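You operate a simulated robot arm through the tools that you are given. There is no shell and no other tool.

The job below is to be done with a simulated robot arm. You get a single attempt, and the scene is never put back.

## Task
Press the lid on the clear cup, then stand it on the cream coaster and wipe up the tea stain.
Fine: yellow pad back. Set down upright: clear cup. What is to be rubbed or washed off counts as gone when no trace of it is left.

It is judged by the outcome, as a careful person would: the job done as asked, and still so three seconds after it is handed in. It fails if anything else is knocked over, pushed out of place, dropped, spilled or broken. A push-on lid holds only when it is set on centred and level and pressed home; a screw cap is set on level and turned clockwise until tight.

## Robot
A 7-joint arm with a two-finger parallel gripper, fixed in place. Base frame: the origin is at the foot of the arm, x ahead of it, y to its left, z up. Units: m, degrees, N and s.
Its first joint turns from -149.0 to 149.0 degrees. Payload 3.43 kg.
The tool frame sits at the grasp point between the pads (the TCP): z along the fingers, y along the line on which they close. The tips reach 0.03 m beyond it. The gripper opens to 0.094 m. The fingers are 0.028 m wide and 0.01 m thick; the gripper's body (0.05 by 0.096 m) begins 0.055 m behind the TCP.
Orientation is that of the tool frame in the base frame, as a unit quaternion [w, x, y, z]. With the fingers straight down and closing along the base's y, the tool's x points along the base's -x, its y along +y and its z along -z.

## Interface
- The arm moves only by the tool move_arm. Its argument "steps" is a list that holds one entry, the list of rows, each a list of 7 numbers: the turn, a rotation vector about the tool's x, y, z in degrees, then the shift along the tool's x, y, z in cm, then the closure, from 0 (fully open) to 1 (shut). In form: [[[rx, ry, rz, dx, dy, dz, jaw], ...]]. A call has 1 to 20 rows; each row is the pose to reach, as a shift and turn from the pose commanded when the call began, along the tool's axes at that moment. Rows are played at 5 a second. More than 0.05 m and 8.6 degrees between two rows, or a gripper value outside its range, and nothing of the call is played. A pose out of reach is approached as far as the arm can. The call stops where the force on the tool passes 40 N (or 10 N more than at its start, if that is more) or the arm is blocked; 0.2 s more then pass. Each finger travels about 0.045 m/s and halts on what it meets, pressing with about 29 N; the grip force reading is that of the motor and also rises with nothing between the fingers. The clock runs only during rows and for 0.2 s after the last one: add rows that repeat a pose to give the fingers time. The reply holds the time, the measured pose of the TCP, the force on the tool along the base axes, the opening and the grip force, in the units named above and with some noise, with the torque about the TCP (base axes, N m) and any sound that the robot's microphone picked up, and new pictures: "show" is both (left out), scene, wrist or none.
- Cameras (640 x 400 px; columns grow to the right, rows downward): "scene" is fixed at [0.4, -0.4987, 1.1755]; the picture's right is [0.46, -0.89, 0.00], its down [-0.84, -0.44, -0.33] and it looks along [0.29, 0.15, -0.94] (base axes); focal length 214 px, centre (320, 200). "wrist" rides on the gripper at [0.076, 0.014, -0.102] in the tool frame; the picture's right is [-0.18, 0.98, 0.00], its down [-0.75, -0.14, -0.64] and it looks along [-0.63, -0.12, 0.77] (tool axes); focal length 243 px, centre (320, 200). There is no depth. A picture from a camera that has moved, and an enlarged one, comes with that camera's place and axes in the base frame and with its lens.
- close_up(camera, box): a new picture of the part [left, top, right, bottom] of that camera's present view, enlarged. The clock stands still meanwhile.
- hand_in(): hands the job in; it is judged then, once.

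Nothing tells you positions but the pictures and the camera data. Unless the task says otherwise, let go and move clear before handing in.

The tools are called after ">>>" as a command line: name --argument value ..., lists and objects as JSON in quotes. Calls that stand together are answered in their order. move_arm: Moves the arm, as the interface text tells. Its arguments: {"type":"object","properties":{"steps":{"type":"array"},"show":{"type":"string","enum":["both","scene","wrist","none"]}},"required":["steps"]} The other tools are called the same way: close_up (camera, box) takes an enlarged picture of a part of a camera's view; hand_in () hands the job in.

At the start:

```text
time_s: 0.0
tcp_pos: [0.7585, -0.1382, 0.7544]
ee_rot: [0.0, 0.0, 1.0, 0.0]
ft_force: [-0.2, -1.0, -0.6]
moment: [0.01, -0.01, -0.01]
grip_width: 0.0939
gripper_force: 0.1
```

scene: 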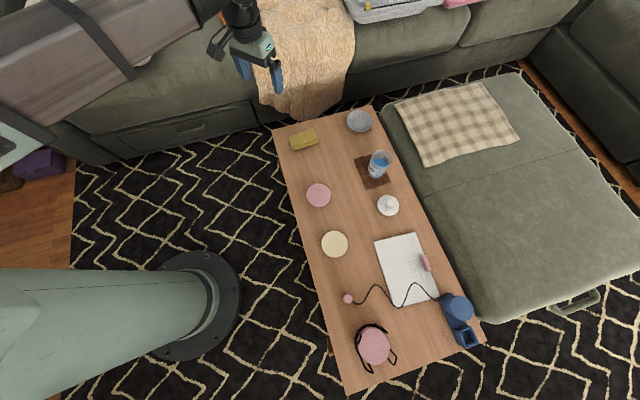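
wrist: 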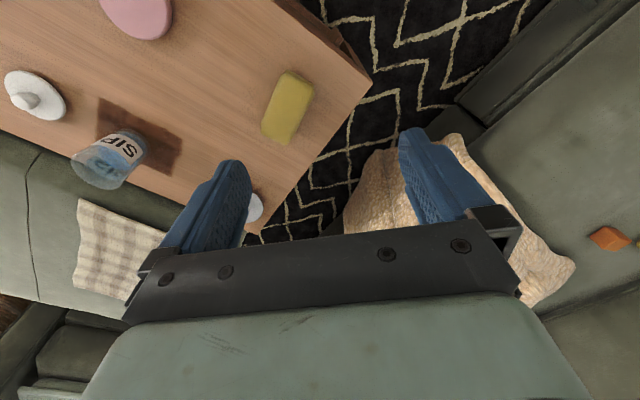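

I see a coffee table with a yellow pad, pink and cream discs (coasters), a clear cup standing on a brown patch (maybe the tea stain or a mat), a white lid and other items. I'll take close-ups to work out what each is and where it is.

>>> close_up --camera "scene" --box '[260, 90, 440, 202]'

>>> close_up --camera "scene" --box '[280, 170, 480, 295]'

>>> close_up --camera "scene" --box '[300, 260, 500, 385]'

>>> close_up --camera "wrist" --box '[0, 0, 360, 225]'

```text
3.56 times, centred on (350, 146) of scene
camera zoom: at [0.4, -0.4987, 1.1755], right [0.46, -0.89, 0.0], down [-0.84, -0.44, -0.33], along [0.29, 0.15, -0.94], focal length 763 px, centre (213, 392)
```

zoom: 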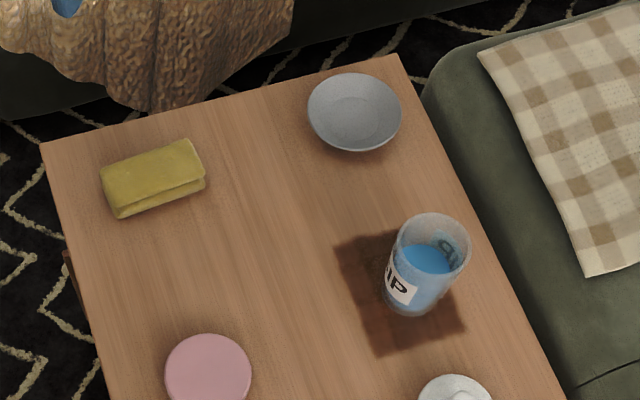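

```text
3.20 times, centred on (380, 232) of scene
camera zoom: at [0.4, -0.4987, 1.1755], right [0.46, -0.89, 0.0], down [-0.84, -0.44, -0.33], along [0.29, 0.15, -0.94], focal length 686 px, centre (128, 96)
```

zoom: 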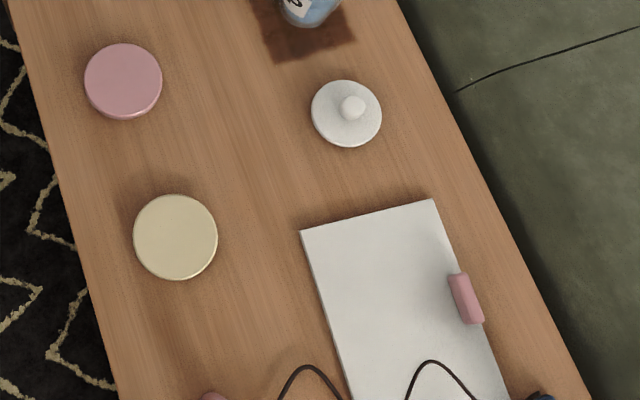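

```text
3.20 times, centred on (400, 322) of scene
camera zoom: at [0.4, -0.4987, 1.1755], right [0.46, -0.89, 0.0], down [-0.84, -0.44, -0.33], along [0.29, 0.15, -0.94], focal length 686 px, centre (64, -192)
```

zoom: 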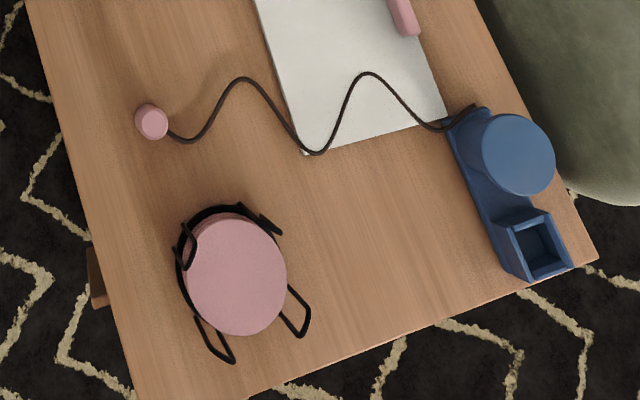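

```text
1.78 times, centred on (180, 112) of wrist
camera zoom: at [0.6818, -0.1251, 0.8578], right [0.18, 0.98, 0.0], down [0.75, -0.14, 0.64], along [0.63, -0.12, -0.77], focal length 431 px, centre (569, 356)
```

zoom: 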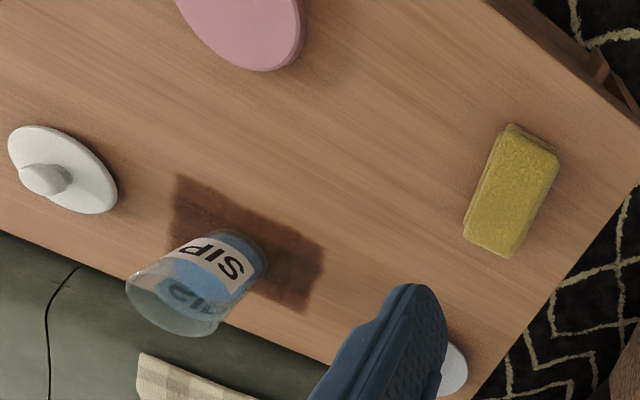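

The cup (with blue drink) stands on the brown square tea stain at about (0.83, -0.52). The lid is near (0.73, -0.61), the cream coaster near (0.51, -0.50) and the yellow pad near (0.82, -0.20). I'll move above the lid and turn the tool to match the table's 45° axes so I can see better.

>>> move_arm --steps '[[[0, 0, 3.75, 0.28, -3.93, 1.0, 0], [0, 0, 7.5, 0.57, -7.87, 2.0, 0], [0, 0, 11.25, 0.85, -11.8, 3.0, 0], [0, 0, 15, 1.13, -15.73, 4.0, 0], [0, 0, 18.75, 1.42, -19.67, 5.0, 0], [0, 0, 22.5, 1.7, -23.6, 6.0, 0], [0, 0, 26.25, 1.98, -27.5, 7.0, 0], [0, 0, 30, 2.27, -31.5, 8.0, 0], [0, 0, 33.75, 2.55, -35.4, 9.0, 0], [0, 0, 37.5, 2.83, -39.3, 10.0, 0], [0, 0, 41.25, 3.12, -43.3, 11.0, 0], [0, 0, 45, 3.4, -47.2, 12.0, 0], [0, 0, 45, 3.4, -47.2, 12.0, 0]]]'

```text
time_s: 2.8
tcp_pos: [0.7239, -0.6105, 0.637]
ee_rot: [-0.001, 0.383, 0.924, 0.0]
ft_force: [-0.4, 0.6, 0.4]
moment: [-0.03, 0.01, 0.0]
grip_width: 0.094
gripper_force: 0.0
camera wrist: at [0.6794, -0.5474, 0.7394], right [0.83, 0.56, 0.0], down [0.43, -0.63, 0.64], along [0.36, -0.53, -0.77], focal length 243 px, centre (320, 200)
```

scene: 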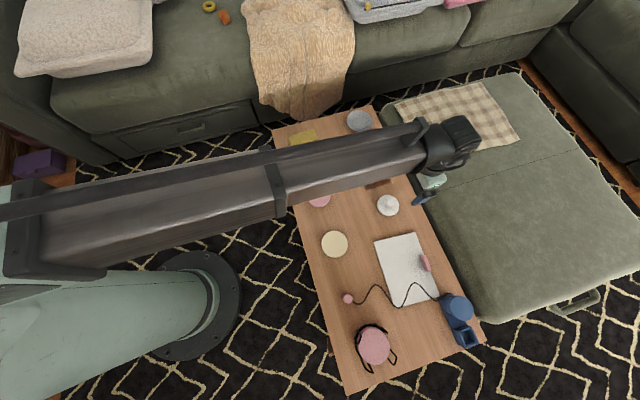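
wrist: 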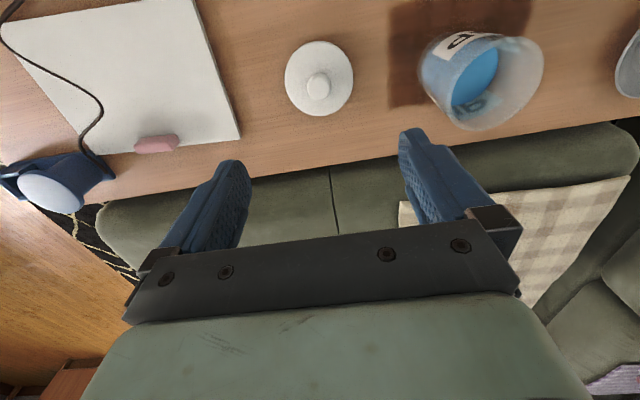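

The lid with its knob is now almost under the tool, and the cup stands on the dark stain to the right. I'll enlarge both to triangulate them precisely.

>>> close_up --camera "wrist" --box '[250, 0, 570, 200]'

>>> close_up --camera "scene" --box '[340, 100, 468, 180]'

>>> close_up --camera "scene" --box '[350, 180, 430, 230]'

```text
2.00 times, centred on (410, 100) of wrist
camera zoom: at [0.6794, -0.5474, 0.7394], right [0.83, 0.56, 0.0], down [0.43, -0.63, 0.64], along [0.36, -0.53, -0.77], focal length 485 px, centre (140, 400)
```

zoom: 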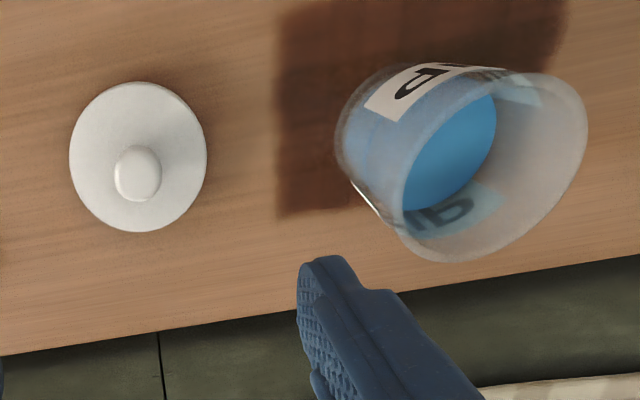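

```text
5.00 times, centred on (404, 140) of scene
camera zoom: at [0.4, -0.4987, 1.1755], right [0.46, -0.89, 0.0], down [-0.84, -0.44, -0.33], along [0.29, 0.15, -0.94], focal length 1072 px, centre (-100, 500)
```

zoom: 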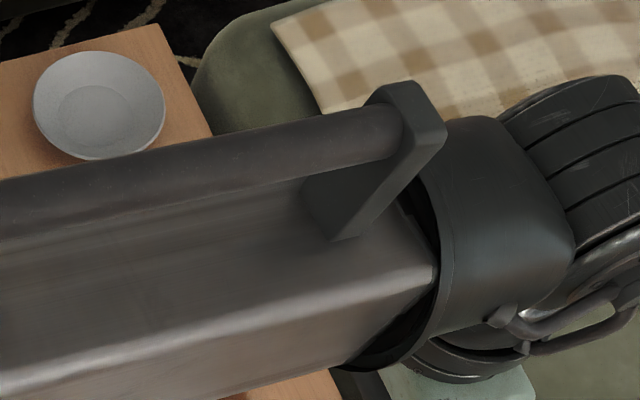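

```text
8.00 times, centred on (390, 205) of scene
camera zoom: at [0.4, -0.4987, 1.1755], right [0.46, -0.89, 0.0], down [-0.84, -0.44, -0.33], along [0.29, 0.15, -0.94], focal length 1716 px, centre (-240, 160)
```

zoom: 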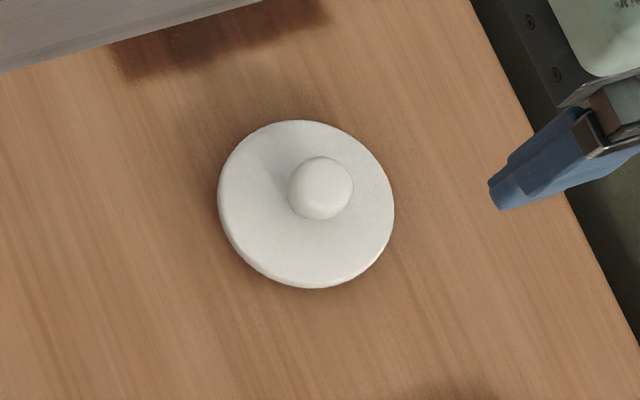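

The lid is about 78 mm across, at (0.718, -0.606). The cup rim is about 72 mm across, near (0.816, -0.513, 0.547). I'll move over the cup at a safe height to locate its rim more precisely before picking up the lid.

>>> move_arm --steps '[[[0, 0, 0, 0.1, 3.4, -0.6, 0], [0, 0, 0, 0.2, 6.7, -1.2, 0], [0, 0, 0, 0.3, 10.0, -1.8, 0], [0, 0, 0, 0.4, 13.4, -2.3, 0], [0, 0, 0, 0.4, 13.4, -2.3, 0]]]'

>>> close_up --camera "wrist" --box '[180, 0, 500, 200]'

```text
time_s: 4.0
tcp_pos: [0.8147, -0.5103, 0.6593]
ee_rot: [0.0, 0.382, 0.924, 0.0]
ft_force: [0.1, -0.4, -0.1]
moment: [0.0, 0.01, 0.0]
grip_width: 0.0939
gripper_force: 0.0
camera wrist: at [0.7719, -0.4476, 0.7612], right [0.83, 0.56, 0.0], down [0.43, -0.63, 0.64], along [0.36, -0.53, -0.77], focal length 243 px, centre (320, 200)
```

scene: 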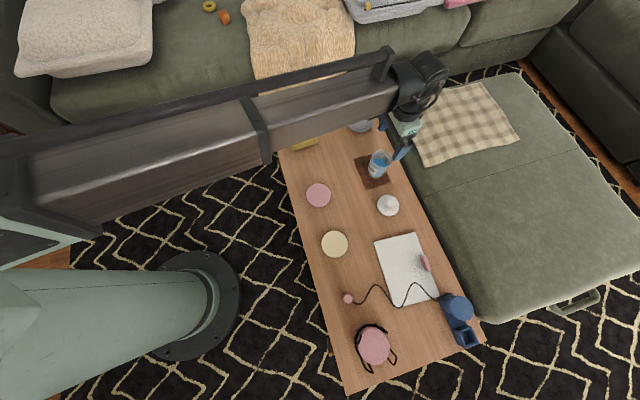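
wrist: 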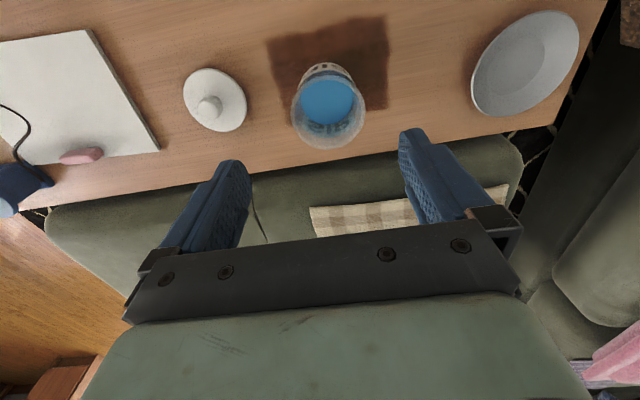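

```text
2.00 times, centred on (340, 100) of wrist
camera zoom: at [0.7719, -0.4476, 0.7612], right [0.83, 0.56, 0.0], down [0.43, -0.63, 0.64], along [0.36, -0.53, -0.77], focal length 485 px, centre (280, 400)
```

zoom: 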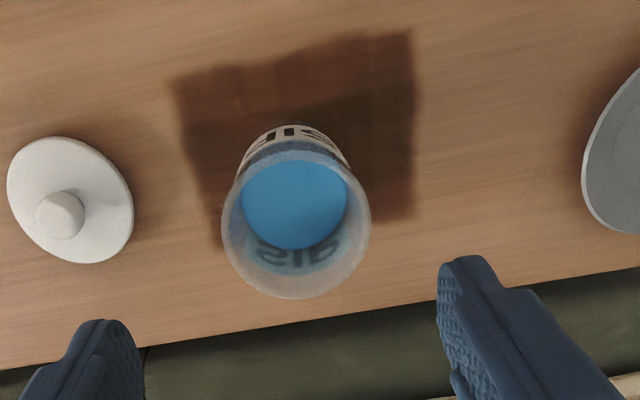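

The cup rim triangulates to about (0.825, -0.511, 0.53) and is about 70 mm wide. The lid plate is at (0.718, -0.606), with its knob reaching about z 0.465. I'll go over the lid, lower partway and check the alignment.

>>> move_arm --steps '[[[0, 0, 0, 0, -3.4, 0, 0], [0, 0, 0, 0, -6.8, 0, 0], [0, 0, 0, 0, -10.2, 0, 0], [0, 0, 0, 0, -13.6, 0, 0], [0, 0, 0, 0, -13.6, 4, 0], [0, 0, 0, 0, -13.6, 8, 0], [0, 0, 0, 0, -13.6, 12, 0], [0, 0, 0, 0, -13.6, 12, 0]]]'

>>> close_up --camera "wrist" --box '[200, 40, 440, 190]'

```text
time_s: 5.8
tcp_pos: [0.7216, -0.6081, 0.5388]
ee_rot: [-0.001, 0.383, 0.924, -0.001]
ft_force: [0.4, 0.4, -0.2]
moment: [0.03, -0.01, -0.02]
grip_width: 0.0941
gripper_force: 0.2
camera wrist: at [0.676, -0.5462, 0.6414], right [0.83, 0.56, 0.0], down [0.43, -0.63, 0.64], along [0.36, -0.53, -0.77], focal length 243 px, centre (320, 200)
```

scene: 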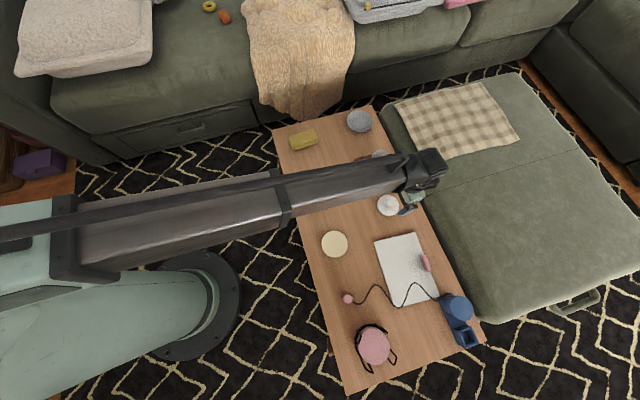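
wrist: 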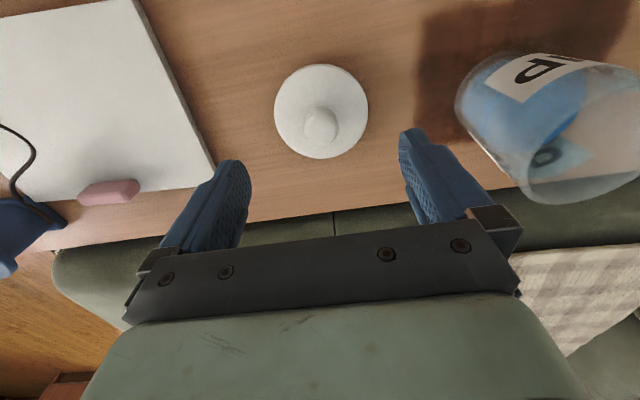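

```text
2.67 times, centred on (320, 115) of wrist
camera zoom: at [0.676, -0.5462, 0.6414], right [0.83, 0.56, 0.0], down [0.43, -0.63, 0.64], along [0.36, -0.53, -0.77], focal length 647 px, centre (320, 427)
```

zoom: 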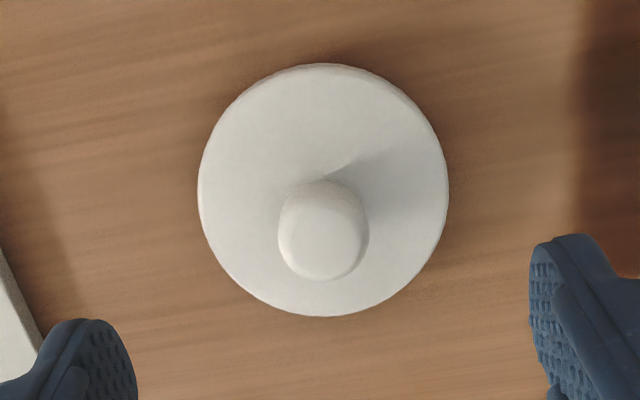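

The knob lines up with the fingers, and the lid centre is about 3 mm toward the camera side. I'll correct for that, lower a bit more and look again.

>>> move_arm --steps '[[[0, 0, 0, 0.3, 0, 1.5, 0], [0, 0, 0, 0.3, 0, 3.2, 0], [0, 0, 0, 0.3, 0, 3.2, 0]]]' --show "wrist"

>>> close_up --camera "wrist" --box '[200, 40, 440, 190]'

```text
time_s: 6.6
tcp_pos: [0.7184, -0.6053, 0.5059]
ee_rot: [0.001, 0.382, 0.924, -0.001]
ft_force: [0.1, 0.7, -0.2]
moment: [0.01, -0.02, -0.01]
grip_width: 0.0937
gripper_force: 0.0
camera wrist: at [0.6739, -0.5428, 0.6092], right [0.83, 0.56, 0.0], down [0.43, -0.63, 0.64], along [0.36, -0.53, -0.77], focal length 243 px, centre (320, 200)
```

wrist: 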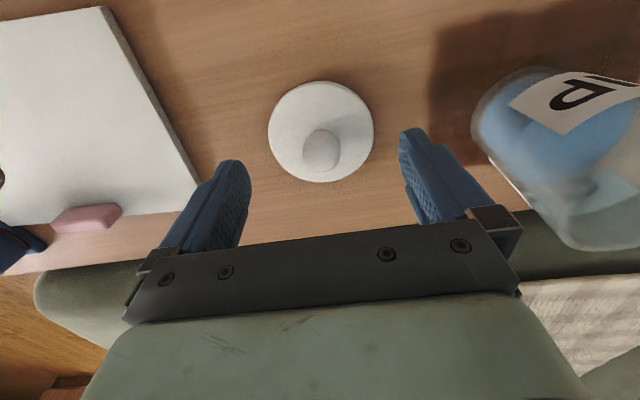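

```text
2.67 times, centred on (320, 115) of wrist
camera zoom: at [0.6739, -0.5428, 0.6092], right [0.83, 0.56, 0.0], down [0.43, -0.63, 0.64], along [0.36, -0.53, -0.77], focal length 647 px, centre (320, 427)
```

zoom: 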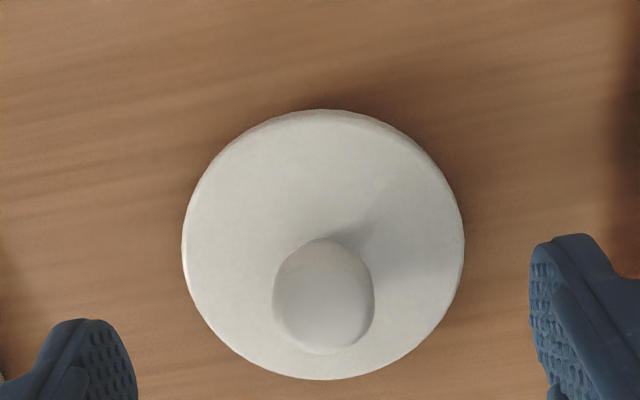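

The lid centre is now within about 1 mm of the tool axis. Its plate top is at about z 0.437 and the knob top at about 0.47. I'll lower so the tips stay about 6 mm above the plate, then close on the knob.

>>> move_arm --steps '[[[0, 0, 0, 0, 0, 1.6, 0], [0, 0, 0, 0, 0, 3.1, 0], [0, 0, 0, 0, 0, 3.1, 0.3], [0, 0, 0, 0, 0, 3.1, 0.6], [0, 0, 0, 0, 0, 3.1, 1], [0, 0, 0, 0, 0, 3.1, 1], [0, 0, 0, 0, 0, 3.1, 1], [0, 0, 0, 0, 0, 3.1, 1]]]' --show "wrist"

>>> close_up --camera "wrist" --box '[200, 60, 440, 210]'

```text
time_s: 8.4
tcp_pos: [0.718, -0.6056, 0.4748]
ee_rot: [0.0, 0.382, 0.924, 0.001]
ft_force: [-0.1, 0.6, 0.4]
moment: [0.02, 0.0, -0.02]
grip_width: 0.0235
gripper_force: 29.1
camera wrist: at [0.674, -0.543, 0.5776], right [0.83, 0.56, 0.0], down [0.43, -0.63, 0.64], along [0.36, -0.53, -0.77], focal length 243 px, centre (320, 200)
```

wrist: 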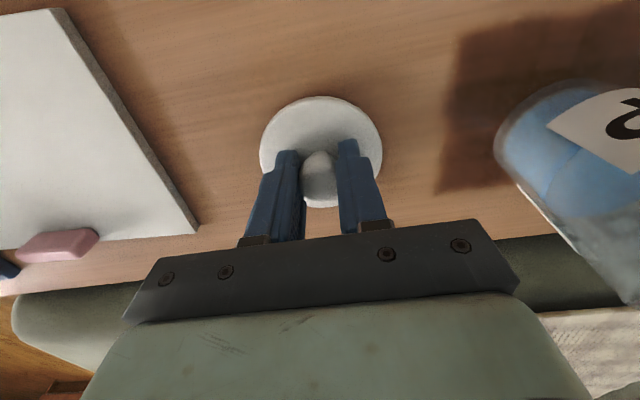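

```text
2.67 times, centred on (320, 135) of wrist
camera zoom: at [0.674, -0.543, 0.5776], right [0.83, 0.56, 0.0], down [0.43, -0.63, 0.64], along [0.36, -0.53, -0.77], focal length 647 px, centre (320, 373)
```

zoom: 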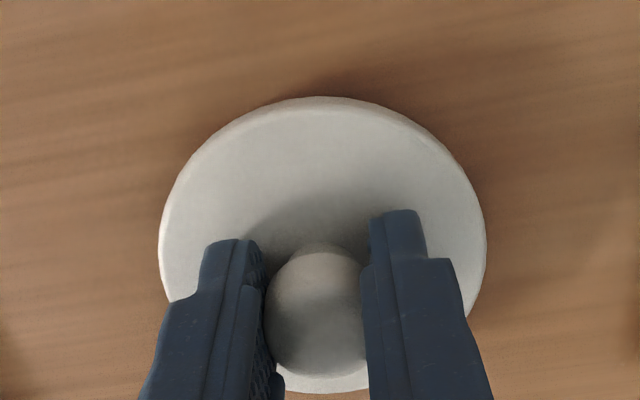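

The knob is held at 23.5 mm wide. I'll lift straight up and shift partway toward the cup, so lid and cup are both in view for alignment.

>>> move_arm --steps '[[[0, 0, 0, 0, 0, -1.5, 1], [0, 0, 0, 0, 0, -4.5, 1], [0, 0, 0, 0, 0, -8, 1], [0, 0, 0, 0, 0, -11.5, 1], [0, 0, 0, 0, 0, -14, 1], [0, 0, 0, 0, 2, -15, 1], [0, 0, 0, 0, 4, -15, 1], [0, 0, 0, 0, 4, -15, 1]]]'

>>> close_up --camera "wrist" --box '[240, 20, 560, 220]'

```text
time_s: 10.2
tcp_pos: [0.7468, -0.5781, 0.6233]
ee_rot: [0.0, 0.383, 0.924, 0.0]
ft_force: [0.0, 0.3, -0.1]
moment: [-0.01, 0.0, -0.03]
grip_width: 0.0235
gripper_force: 29.0
camera wrist: at [0.7025, -0.5151, 0.7265], right [0.83, 0.56, 0.0], down [0.43, -0.63, 0.64], along [0.36, -0.53, -0.77], focal length 243 px, centre (320, 200)
```

scene: 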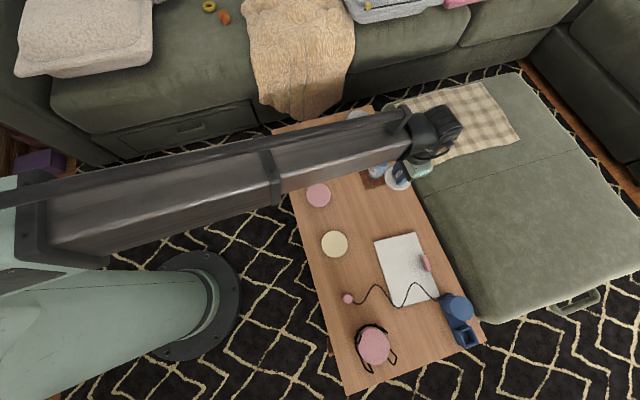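
wrist: 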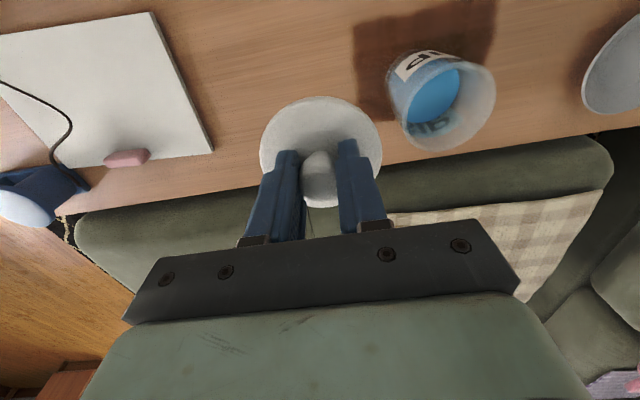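

```text
2.00 times, centred on (400, 120) of wrist
camera zoom: at [0.7025, -0.5151, 0.7265], right [0.83, 0.56, 0.0], down [0.43, -0.63, 0.64], along [0.36, -0.53, -0.77], focal length 485 px, centre (160, 360)
```

zoom: 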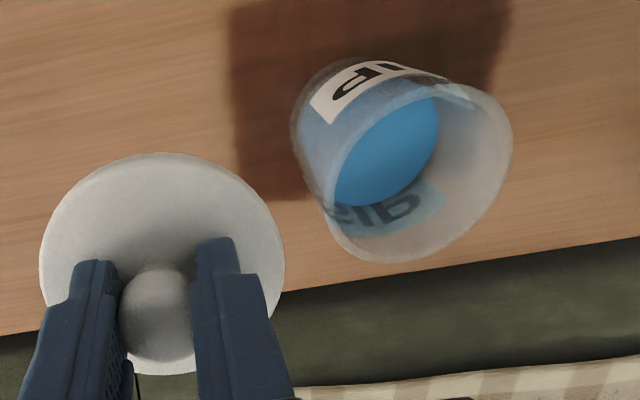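

Two views agree that the cup rim centre is near (0.825, -0.512, 0.533). I'll bring the lid over it, keeping about 3 cm of clearance, and check the alignment.

>>> move_arm --steps '[[[0, 0, 0, -0.1, 2.5, 0, 1], [0, 0, 0, -0.3, 5, 0, 1], [0, 0, 0, -0.5, 7.6, 0, 1], [0, 0, 0, -0.64, 10.2, 0.4, 1], [0, 0, 0, -0.64, 10.2, 0.8, 1], [0, 0, 0, -0.64, 10.2, 0.8, 1]]]'

>>> close_up --camera "wrist" --box '[200, 40, 440, 190]'

>>> close_up --camera "scene" --box '[340, 130, 436, 190]'

```text
time_s: 11.6
tcp_pos: [0.8238, -0.51, 0.6178]
ee_rot: [0.0, 0.382, 0.924, 0.0]
ft_force: [-0.5, -0.6, -0.5]
moment: [-0.02, -0.02, 0.0]
grip_width: 0.0236
gripper_force: 29.2
camera wrist: at [0.7793, -0.4468, 0.7207], right [0.83, 0.56, 0.0], down [0.43, -0.63, 0.64], along [0.36, -0.53, -0.77], focal length 243 px, centre (320, 200)
```

scene: 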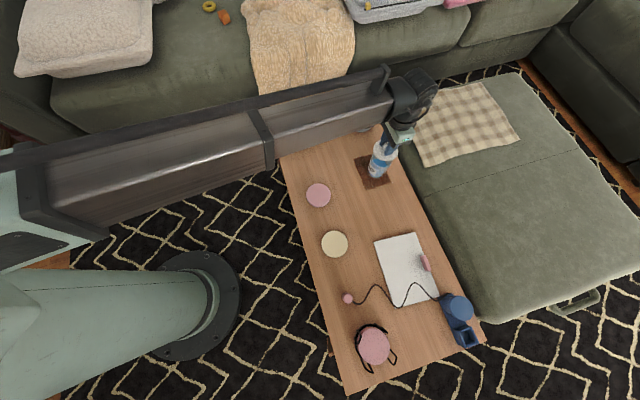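
wrist: 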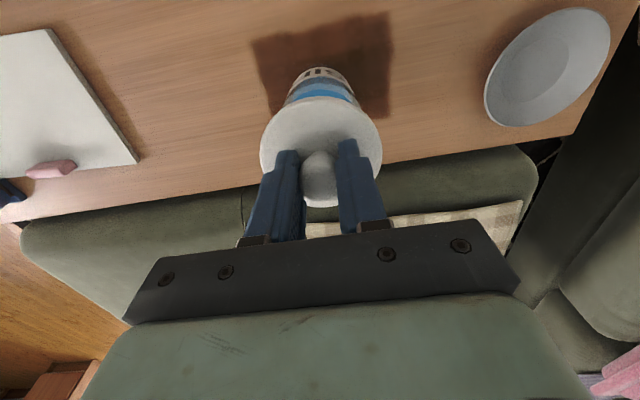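

```text
2.67 times, centred on (320, 115) of wrist
camera zoom: at [0.7793, -0.4468, 0.7207], right [0.83, 0.56, 0.0], down [0.43, -0.63, 0.64], along [0.36, -0.53, -0.77], focal length 647 px, centre (320, 427)
```

zoom: 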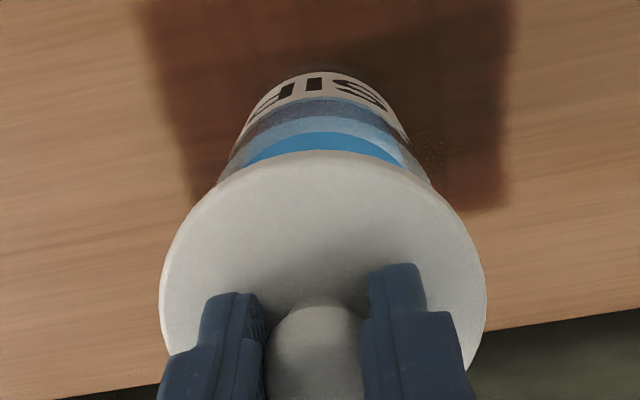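

```text
6.67 times, centred on (388, 160) of scene
camera zoom: at [0.4, -0.4987, 1.1755], right [0.46, -0.89, 0.0], down [-0.84, -0.44, -0.33], along [0.29, 0.15, -0.94], focal length 1430 px, centre (-133, 467)
```

zoom: 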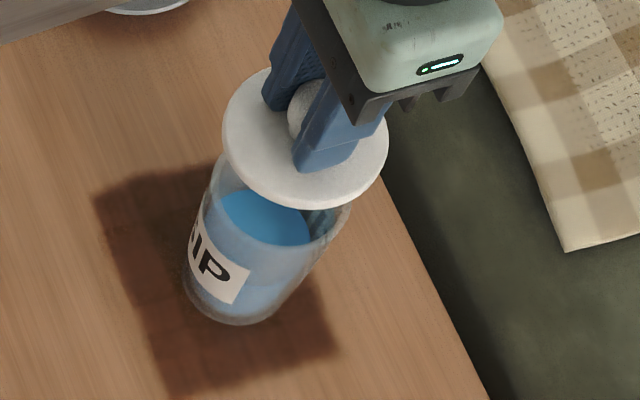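

The lid is hovering just above the cup. I'll enlarge both views to check that it is concentric with the rim.

>>> close_up --camera "scene" --box '[362, 135, 410, 165]'

>>> close_up --camera "scene" --box '[362, 152, 410, 182]'

>>> close_up --camera "wrist" --box '[250, 60, 394, 150]'

```text
13.33 times, centred on (386, 150) of scene
camera zoom: at [0.4, -0.4987, 1.1755], right [0.46, -0.89, 0.0], down [-0.84, -0.44, -0.33], along [0.29, 0.15, -0.94], focal length 2860 px, centre (-560, 867)
```

zoom: 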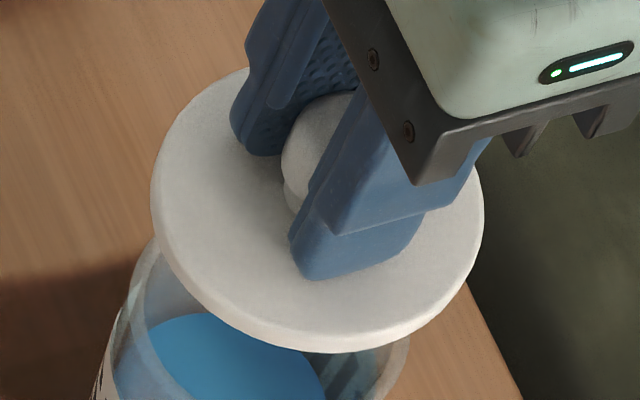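

```text
13.33 times, centred on (386, 167) of scene
camera zoom: at [0.4, -0.4987, 1.1755], right [0.46, -0.89, 0.0], down [-0.84, -0.44, -0.33], along [0.29, 0.15, -0.94], focal length 2860 px, centre (-560, 640)
```

zoom: 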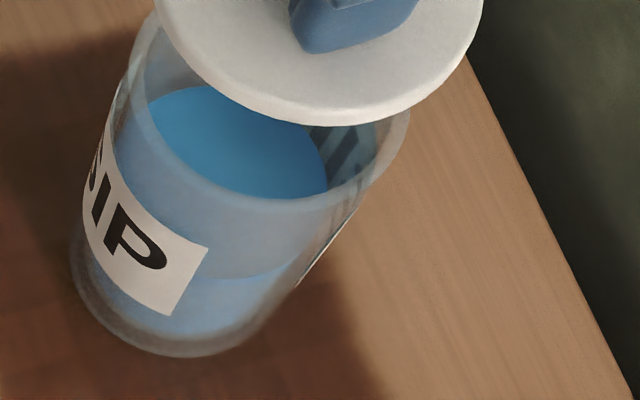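

```text
4.44 times, centred on (322, 105) of wrist
camera zoom: at [0.7793, -0.4468, 0.7207], right [0.83, 0.56, 0.0], down [0.43, -0.63, 0.64], along [0.36, -0.53, -0.77], focal length 1078 px, centre (311, 622)
```

zoom: 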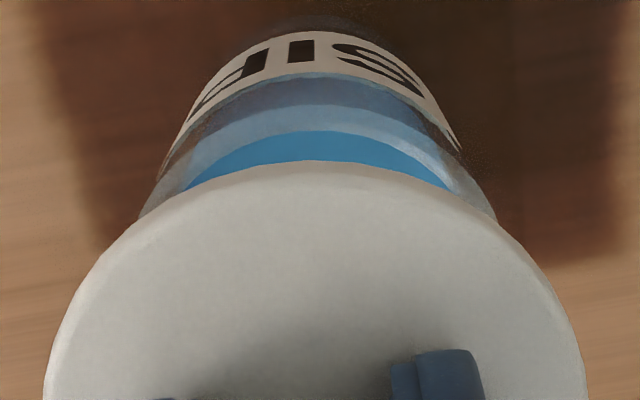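

The lid and rim look concentric to within about 1–2 mm. I'll lower the lid to just above the rim for a sharper check.

>>> move_arm --steps '[[[0, 0, 0, 0, 0.05, 0.9, 1], [0, 0, 0, 0, 0.05, 1.8, 1], [0, 0, 0, 0, 0.05, 2.4, 1], [0, 0, 0, 0, 0.05, 2.4, 1]]]' --show "wrist"

>>> close_up --camera "scene" --box '[358, 135, 414, 170]'

>>> close_up --camera "wrist" --box '[250, 60, 394, 150]'

```text
time_s: 12.6
tcp_pos: [0.8246, -0.5092, 0.5937]
ee_rot: [0.0, 0.383, 0.924, 0.0]
ft_force: [0.2, -0.3, -0.7]
moment: [0.0, 0.01, -0.01]
grip_width: 0.0236
gripper_force: 28.8
camera wrist: at [0.7798, -0.4471, 0.6967], right [0.83, 0.56, 0.0], down [0.43, -0.63, 0.64], along [0.36, -0.53, -0.77], focal length 243 px, centre (320, 200)
```

wrist: 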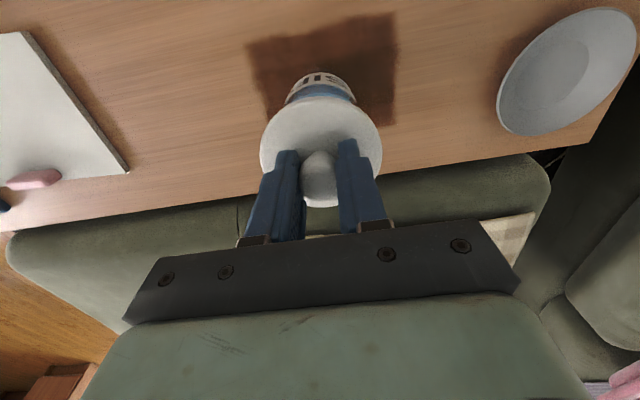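

```text
11.43 times, centred on (386, 152) of scene
camera zoom: at [0.4, -0.4987, 1.1755], right [0.46, -0.89, 0.0], down [-0.84, -0.44, -0.33], along [0.29, 0.15, -0.94], focal length 2451 px, centre (-434, 743)
```

zoom: 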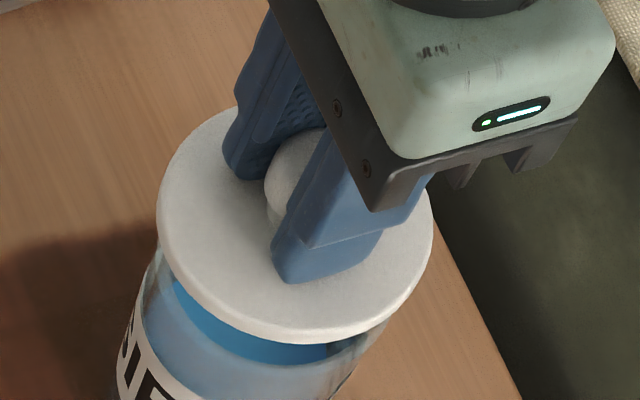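

```text
4.44 times, centred on (322, 105) of wrist
camera zoom: at [0.7798, -0.4471, 0.6967], right [0.83, 0.56, 0.0], down [0.43, -0.63, 0.64], along [0.36, -0.53, -0.77], focal length 1078 px, centre (311, 622)
```

zoom: 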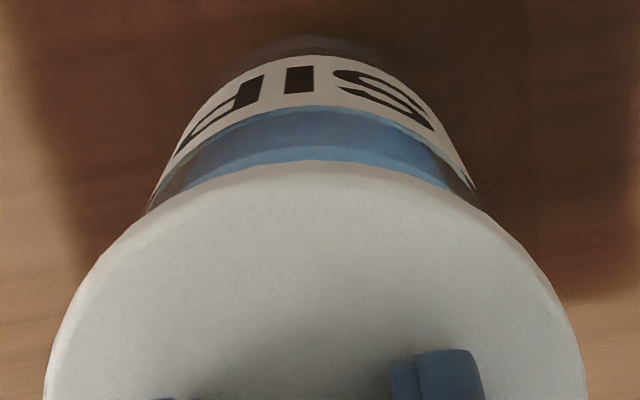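

I'll enlarge the gap between the lid edge and the cup to pin down the rim's exact position.

>>> close_up --camera "wrist" --box '[276, 65, 364, 120]'

>>> close_up --camera "scene" --box '[366, 150, 398, 170]'

```text
7.27 times, centred on (320, 92) of wrist
camera zoom: at [0.7798, -0.4471, 0.6967], right [0.83, 0.56, 0.0], down [0.43, -0.63, 0.64], along [0.36, -0.53, -0.77], focal length 1764 px, centre (320, 982)
```

zoom: 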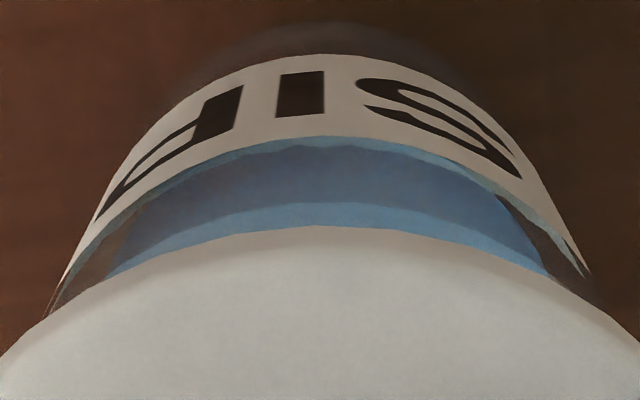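

```text
16.00 times, centred on (382, 160) of scene
camera zoom: at [0.4, -0.4987, 1.1755], right [0.46, -0.89, 0.0], down [-0.84, -0.44, -0.33], along [0.29, 0.15, -0.94], focal length 3432 px, centre (-672, 840)
```

zoom: 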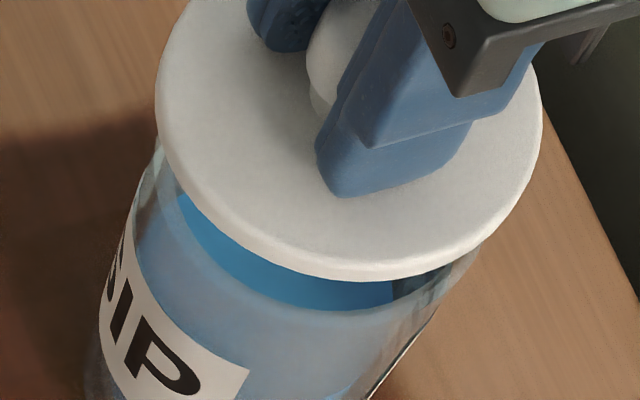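

The wrist and scene views agree to about 1 mm. I'll apply a 1 mm correction and lower gently in small steps, watching for contact force.

>>> move_arm --steps '[[[0, 0, 0, -0.12, 0, 0.4, 1], [0, 0, 0, -0.12, 0, 0.8, 1], [0, 0, 0, -0.12, 0, 0.8, 1]]]' --show "none"

>>> close_up --camera "scene" --box '[362, 148, 402, 173]'

>>> close_up --camera "wrist" --box '[250, 60, 394, 150]'

```text
time_s: 13.4
tcp_pos: [0.8249, -0.5115, 0.5849]
ee_rot: [0.0, 0.383, 0.924, 0.001]
ft_force: [0.3, 0.2, -0.5]
moment: [0.0, 0.0, 0.01]
grip_width: 0.0235
gripper_force: 28.8
```

```text
16.00 times, centred on (382, 160) of scene
camera zoom: at [0.4, -0.4987, 1.1755], right [0.46, -0.89, 0.0], down [-0.84, -0.44, -0.33], along [0.29, 0.15, -0.94], focal length 3432 px, centre (-672, 832)
```

zoom: 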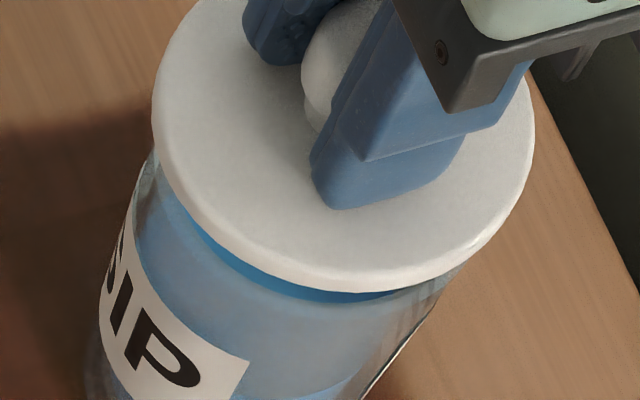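

```text
4.44 times, centred on (322, 105) of wrist
camera zoom: at [0.7804, -0.448, 0.6886], right [0.83, 0.56, 0.0], down [0.43, -0.63, 0.64], along [0.36, -0.53, -0.77], focal length 1078 px, centre (311, 622)
```

zoom: 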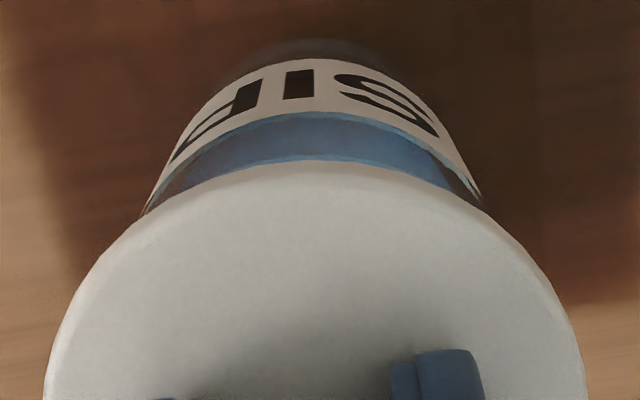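

>>> move_arm --steps '[[[0, 0, 0, 0, 0, 0.2, 1], [0, 0, 0, 0, 0, 0.4, 1], [0, 0, 0, 0, 0, 0.4, 1]]]' --show "none"

>>> close_up --camera "scene" --box '[362, 148, 402, 173]'

```text
time_s: 14.2
tcp_pos: [0.8252, -0.5126, 0.5813]
ee_rot: [0.0, 0.383, 0.924, -0.001]
ft_force: [-0.1, 0.0, 0.0]
moment: [0.02, -0.06, 0.01]
grip_width: 0.0235
gripper_force: 28.8
```

```text
16.00 times, centred on (382, 160) of scene
camera zoom: at [0.4, -0.4987, 1.1755], right [0.46, -0.89, 0.0], down [-0.84, -0.44, -0.33], along [0.29, 0.15, -0.94], focal length 3432 px, centre (-672, 832)
```

zoom: 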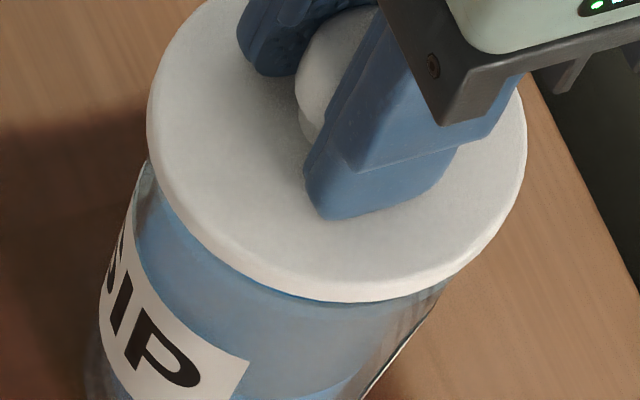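

The scene view shows the lid still about 13 mm above the rim, and it needs about 4 mm more in the outward direction. Both cameras agree once I use the lower rim height. I'll correct and re-check.

>>> move_arm --steps '[[[0, 0, 0, -0.2, 0, 0, 1], [0, 0, 0, -0.4, 0, 0.3, 1], [0, 0, 0, -0.4, 0, 0.5, 1], [0, 0, 0, -0.4, 0, 0.5, 1]]]' --show "none"

>>> close_up --camera "scene" --box '[362, 148, 402, 173]'

>>> close_up --camera "wrist" --box '[250, 60, 394, 150]'

```text
time_s: 15.2
tcp_pos: [0.8276, -0.5151, 0.5754]
ee_rot: [0.0, 0.383, 0.924, 0.0]
ft_force: [0.2, -1.2, 0.0]
moment: [0.01, -0.04, -0.01]
grip_width: 0.0235
gripper_force: 28.8
```

```text
16.00 times, centred on (382, 160) of scene
camera zoom: at [0.4, -0.4987, 1.1755], right [0.46, -0.89, 0.0], down [-0.84, -0.44, -0.33], along [0.29, 0.15, -0.94], focal length 3432 px, centre (-672, 832)
```

zoom: 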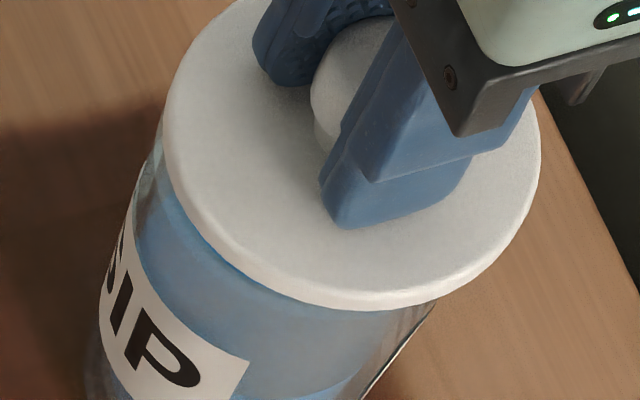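

```text
4.44 times, centred on (322, 105) of wrist
camera zoom: at [0.7834, -0.4517, 0.6789], right [0.83, 0.56, 0.0], down [0.43, -0.63, 0.64], along [0.36, -0.53, -0.77], focal length 1078 px, centre (311, 622)
```

zoom: 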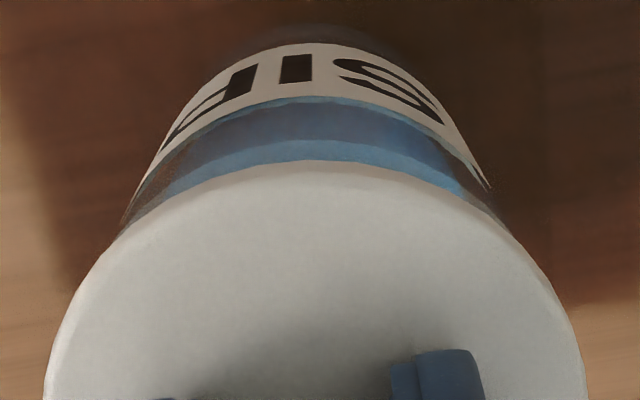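

Alignment now reads as concentric in both views, with about 12 mm of gap left. I'll lower 8 mm, then continue in small steps.

>>> move_arm --steps '[[[0, 0, 0, 0, 0, 0.3, 1], [0, 0, 0, 0, 0, 0.6, 1], [0, 0, 0, 0, 0, 0.8, 1], [0, 0, 0, 0, 0, 0.8, 1]]]' --show "none"

>>> close_up --camera "scene" --box '[362, 148, 402, 173]'

>>> close_up --camera "wrist" --box '[250, 60, 394, 150]'

```text
time_s: 16.0
tcp_pos: [0.8273, -0.5141, 0.572]
ee_rot: [0.004, 0.383, 0.924, -0.002]
ft_force: [0.5, 0.5, 14.1]
moment: [-0.45, -0.25, -0.03]
grip_width: 0.0236
gripper_force: 28.5
stopped in row 4: the force on the tool passed its limit at 41 N (the readings are from after the stop); the commanded pose is now the measured one
```

```text
16.00 times, centred on (382, 160) of scene
camera zoom: at [0.4, -0.4987, 1.1755], right [0.46, -0.89, 0.0], down [-0.84, -0.44, -0.33], along [0.29, 0.15, -0.94], focal length 3432 px, centre (-672, 832)
```

zoom: 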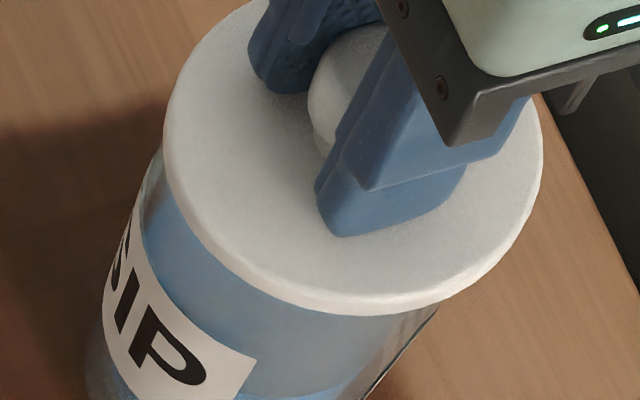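

```text
4.44 times, centred on (322, 105) of wrist
camera zoom: at [0.7829, -0.4511, 0.6752], right [0.82, 0.57, 0.0], down [0.43, -0.63, 0.65], along [0.37, -0.53, -0.76], focal length 1078 px, centre (311, 622)
```

zoom: 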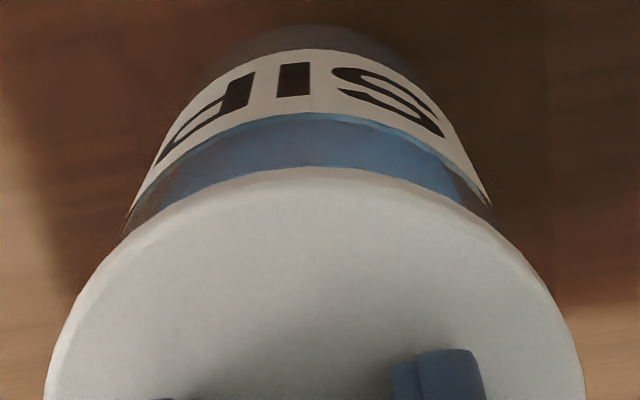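

Contact came earlier than expected. The torque says the touch is on the far side of the rim, so the lid probably has a plug underneath and sits slightly too far out. I'll lift off a few millimetres and re-examine.

>>> move_arm --steps '[[[0, 0, 0, 0, 0, -0.4, 1], [0, 0, 0, 0, 0, -0.8, 1], [0, 0, 0, 0, 0, -0.8, 1]]]' --show "none"

>>> close_up --camera "scene" --box '[362, 148, 402, 173]'

>>> close_up --camera "scene" --box '[356, 150, 404, 180]'

>>> close_up --camera "wrist" --box '[250, 60, 394, 150]'

```text
time_s: 16.8
tcp_pos: [0.8287, -0.5141, 0.5795]
ee_rot: [0.002, 0.383, 0.924, -0.001]
ft_force: [-0.2, -0.4, -0.7]
moment: [0.0, -0.03, -0.01]
grip_width: 0.024
gripper_force: 29.0
```

```text
16.00 times, centred on (382, 160) of scene
camera zoom: at [0.4, -0.4987, 1.1755], right [0.46, -0.89, 0.0], down [-0.84, -0.44, -0.33], along [0.29, 0.15, -0.94], focal length 3432 px, centre (-672, 832)
```

zoom: 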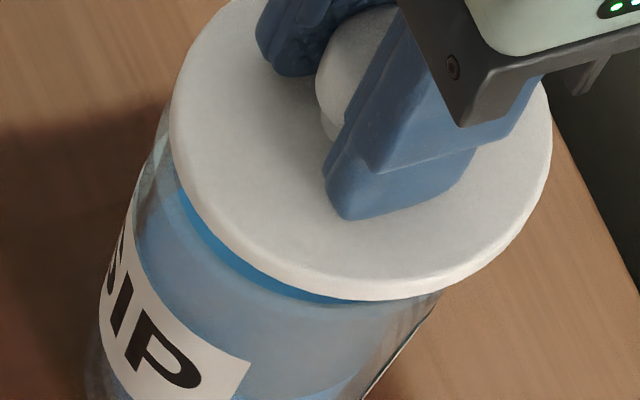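

```text
13.33 times, centred on (380, 165) of scene
camera zoom: at [0.4, -0.4987, 1.1755], right [0.46, -0.89, 0.0], down [-0.84, -0.44, -0.33], along [0.29, 0.15, -0.94], focal length 2860 px, centre (-480, 667)
```

zoom: 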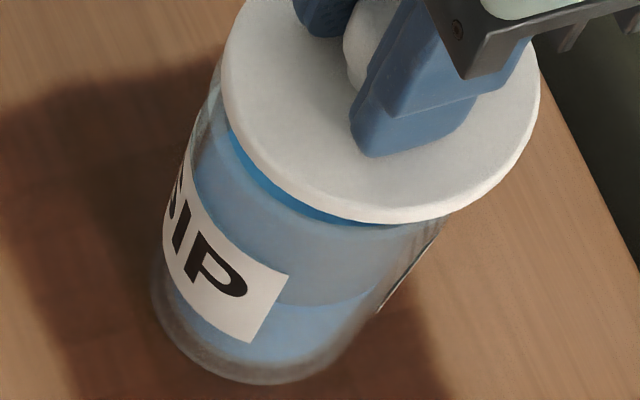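

```text
4.44 times, centred on (322, 105) of wrist
camera zoom: at [0.7831, -0.4512, 0.6819], right [0.82, 0.57, 0.0], down [0.43, -0.63, 0.65], along [0.37, -0.53, -0.76], focal length 1078 px, centre (311, 622)
```

zoom: 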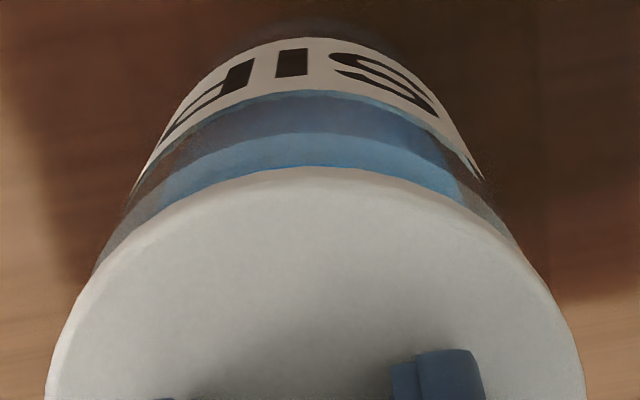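

The cup is back exactly where it was. I'll shift the lid about 1.7 mm inward and 0.8 mm sideways, then approach in millimetre steps, using force and torque as the guide.

>>> move_arm --steps '[[[0, 0, 0, 0.17, -0.08, 0, 1], [0, 0, 0, 0.17, -0.08, 0.25, 1], [0, 0, 0, 0.17, -0.08, 0.5, 1], [0, 0, 0, 0.17, -0.08, 0.5, 1]]]' --show "none"

>>> move_arm --steps '[[[0, 0, 0, 0, 0, 0.1, 1], [0, 0, 0, 0, 0, 0.1, 1]]]' --show "none"

```text
time_s: 17.8
tcp_pos: [0.8278, -0.5137, 0.5736]
ee_rot: [0.002, 0.383, 0.924, -0.002]
ft_force: [-0.1, 0.6, 0.7]
moment: [-0.04, 0.03, 0.01]
grip_width: 0.0237
gripper_force: 29.4
```

```text
time_s: 18.4
tcp_pos: [0.8265, -0.5137, 0.5733]
ee_rot: [0.003, 0.383, 0.924, -0.001]
ft_force: [-0.4, -0.3, 4.6]
moment: [-0.09, 0.08, -0.01]
grip_width: 0.0237
gripper_force: 28.9
```

There is contact at 4.6 N, now on the −y side (the outward offset is fixed). I'll lift slightly, shift +y by 1 mm and touch again.

>>> move_arm --steps '[[[0, 0, 0, 0, 0, -0.2, 1], [0, 0, 0, 0, 0.1, -0.2, 1], [0, 0, 0, 0, 0.1, 0, 1], [0, 0, 0, 0, 0.1, 0.05, 1], [0, 0, 0, 0, 0.1, 0.05, 1]]]' --show "none"

>>> move_arm --steps '[[[0, 0, 0, 0, 0, 0.05, 1], [0, 0, 0, 0, 0, 0.05, 1]]]' --show "none"

```text
time_s: 19.6
tcp_pos: [0.8274, -0.5141, 0.5738]
ee_rot: [0.002, 0.383, 0.924, -0.001]
ft_force: [0.4, 0.2, 7.5]
moment: [-0.24, -0.11, 0.04]
grip_width: 0.0238
gripper_force: 29.2
```

```text
time_s: 20.2
tcp_pos: [0.8275, -0.5123, 0.5726]
ee_rot: [0.003, 0.382, 0.924, -0.001]
ft_force: [1.0, 0.7, 15.5]
moment: [-0.49, -0.36, 0.04]
grip_width: 0.0238
gripper_force: 28.9
```

Torque now points to the far side again. I want to check whether the lid has tilted in the grip, so I'll raise it clear and look at the whole lid.

>>> move_arm --steps '[[[0, 0, 0, 0, 0, -0.5, 1], [0, 0, 0, 0, 0, -1.0, 1], [0, 0, 0, 0, 0, -1.0, 1]]]' --show "none"

>>> close_up --camera "wrist" --box '[200, 60, 440, 210]'

>>> close_up --camera "scene" --box '[356, 135, 412, 170]'

```text
time_s: 21.0
tcp_pos: [0.8258, -0.5138, 0.5816]
ee_rot: [0.001, 0.382, 0.924, -0.001]
ft_force: [-0.8, -0.1, 0.0]
moment: [-0.02, -0.01, -0.01]
grip_width: 0.0239
gripper_force: 29.3
```

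```text
2.67 times, centred on (320, 135) of wrist
camera zoom: at [0.7821, -0.4505, 0.6844], right [0.82, 0.57, 0.0], down [0.43, -0.63, 0.65], along [0.37, -0.53, -0.76], focal length 647 px, centre (320, 373)
```

zoom: 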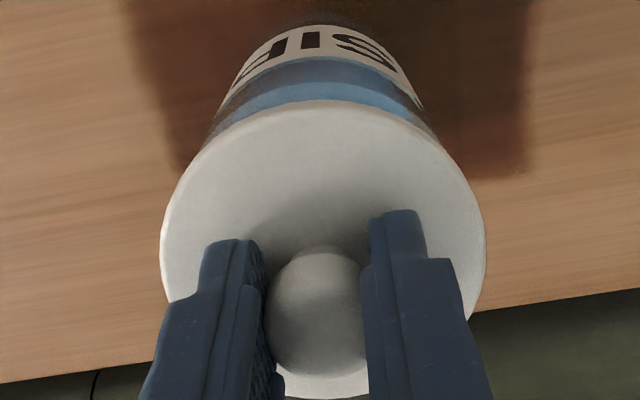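

```text
11.43 times, centred on (384, 152) of scene
camera zoom: at [0.4, -0.4987, 1.1755], right [0.46, -0.89, 0.0], down [-0.84, -0.44, -0.33], along [0.29, 0.15, -0.94], focal length 2451 px, centre (-411, 743)
```

zoom: 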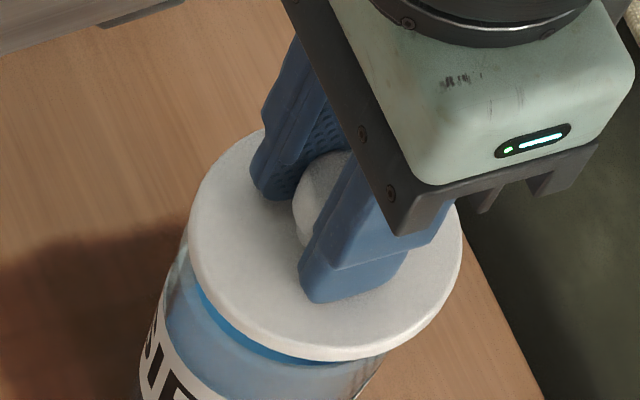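

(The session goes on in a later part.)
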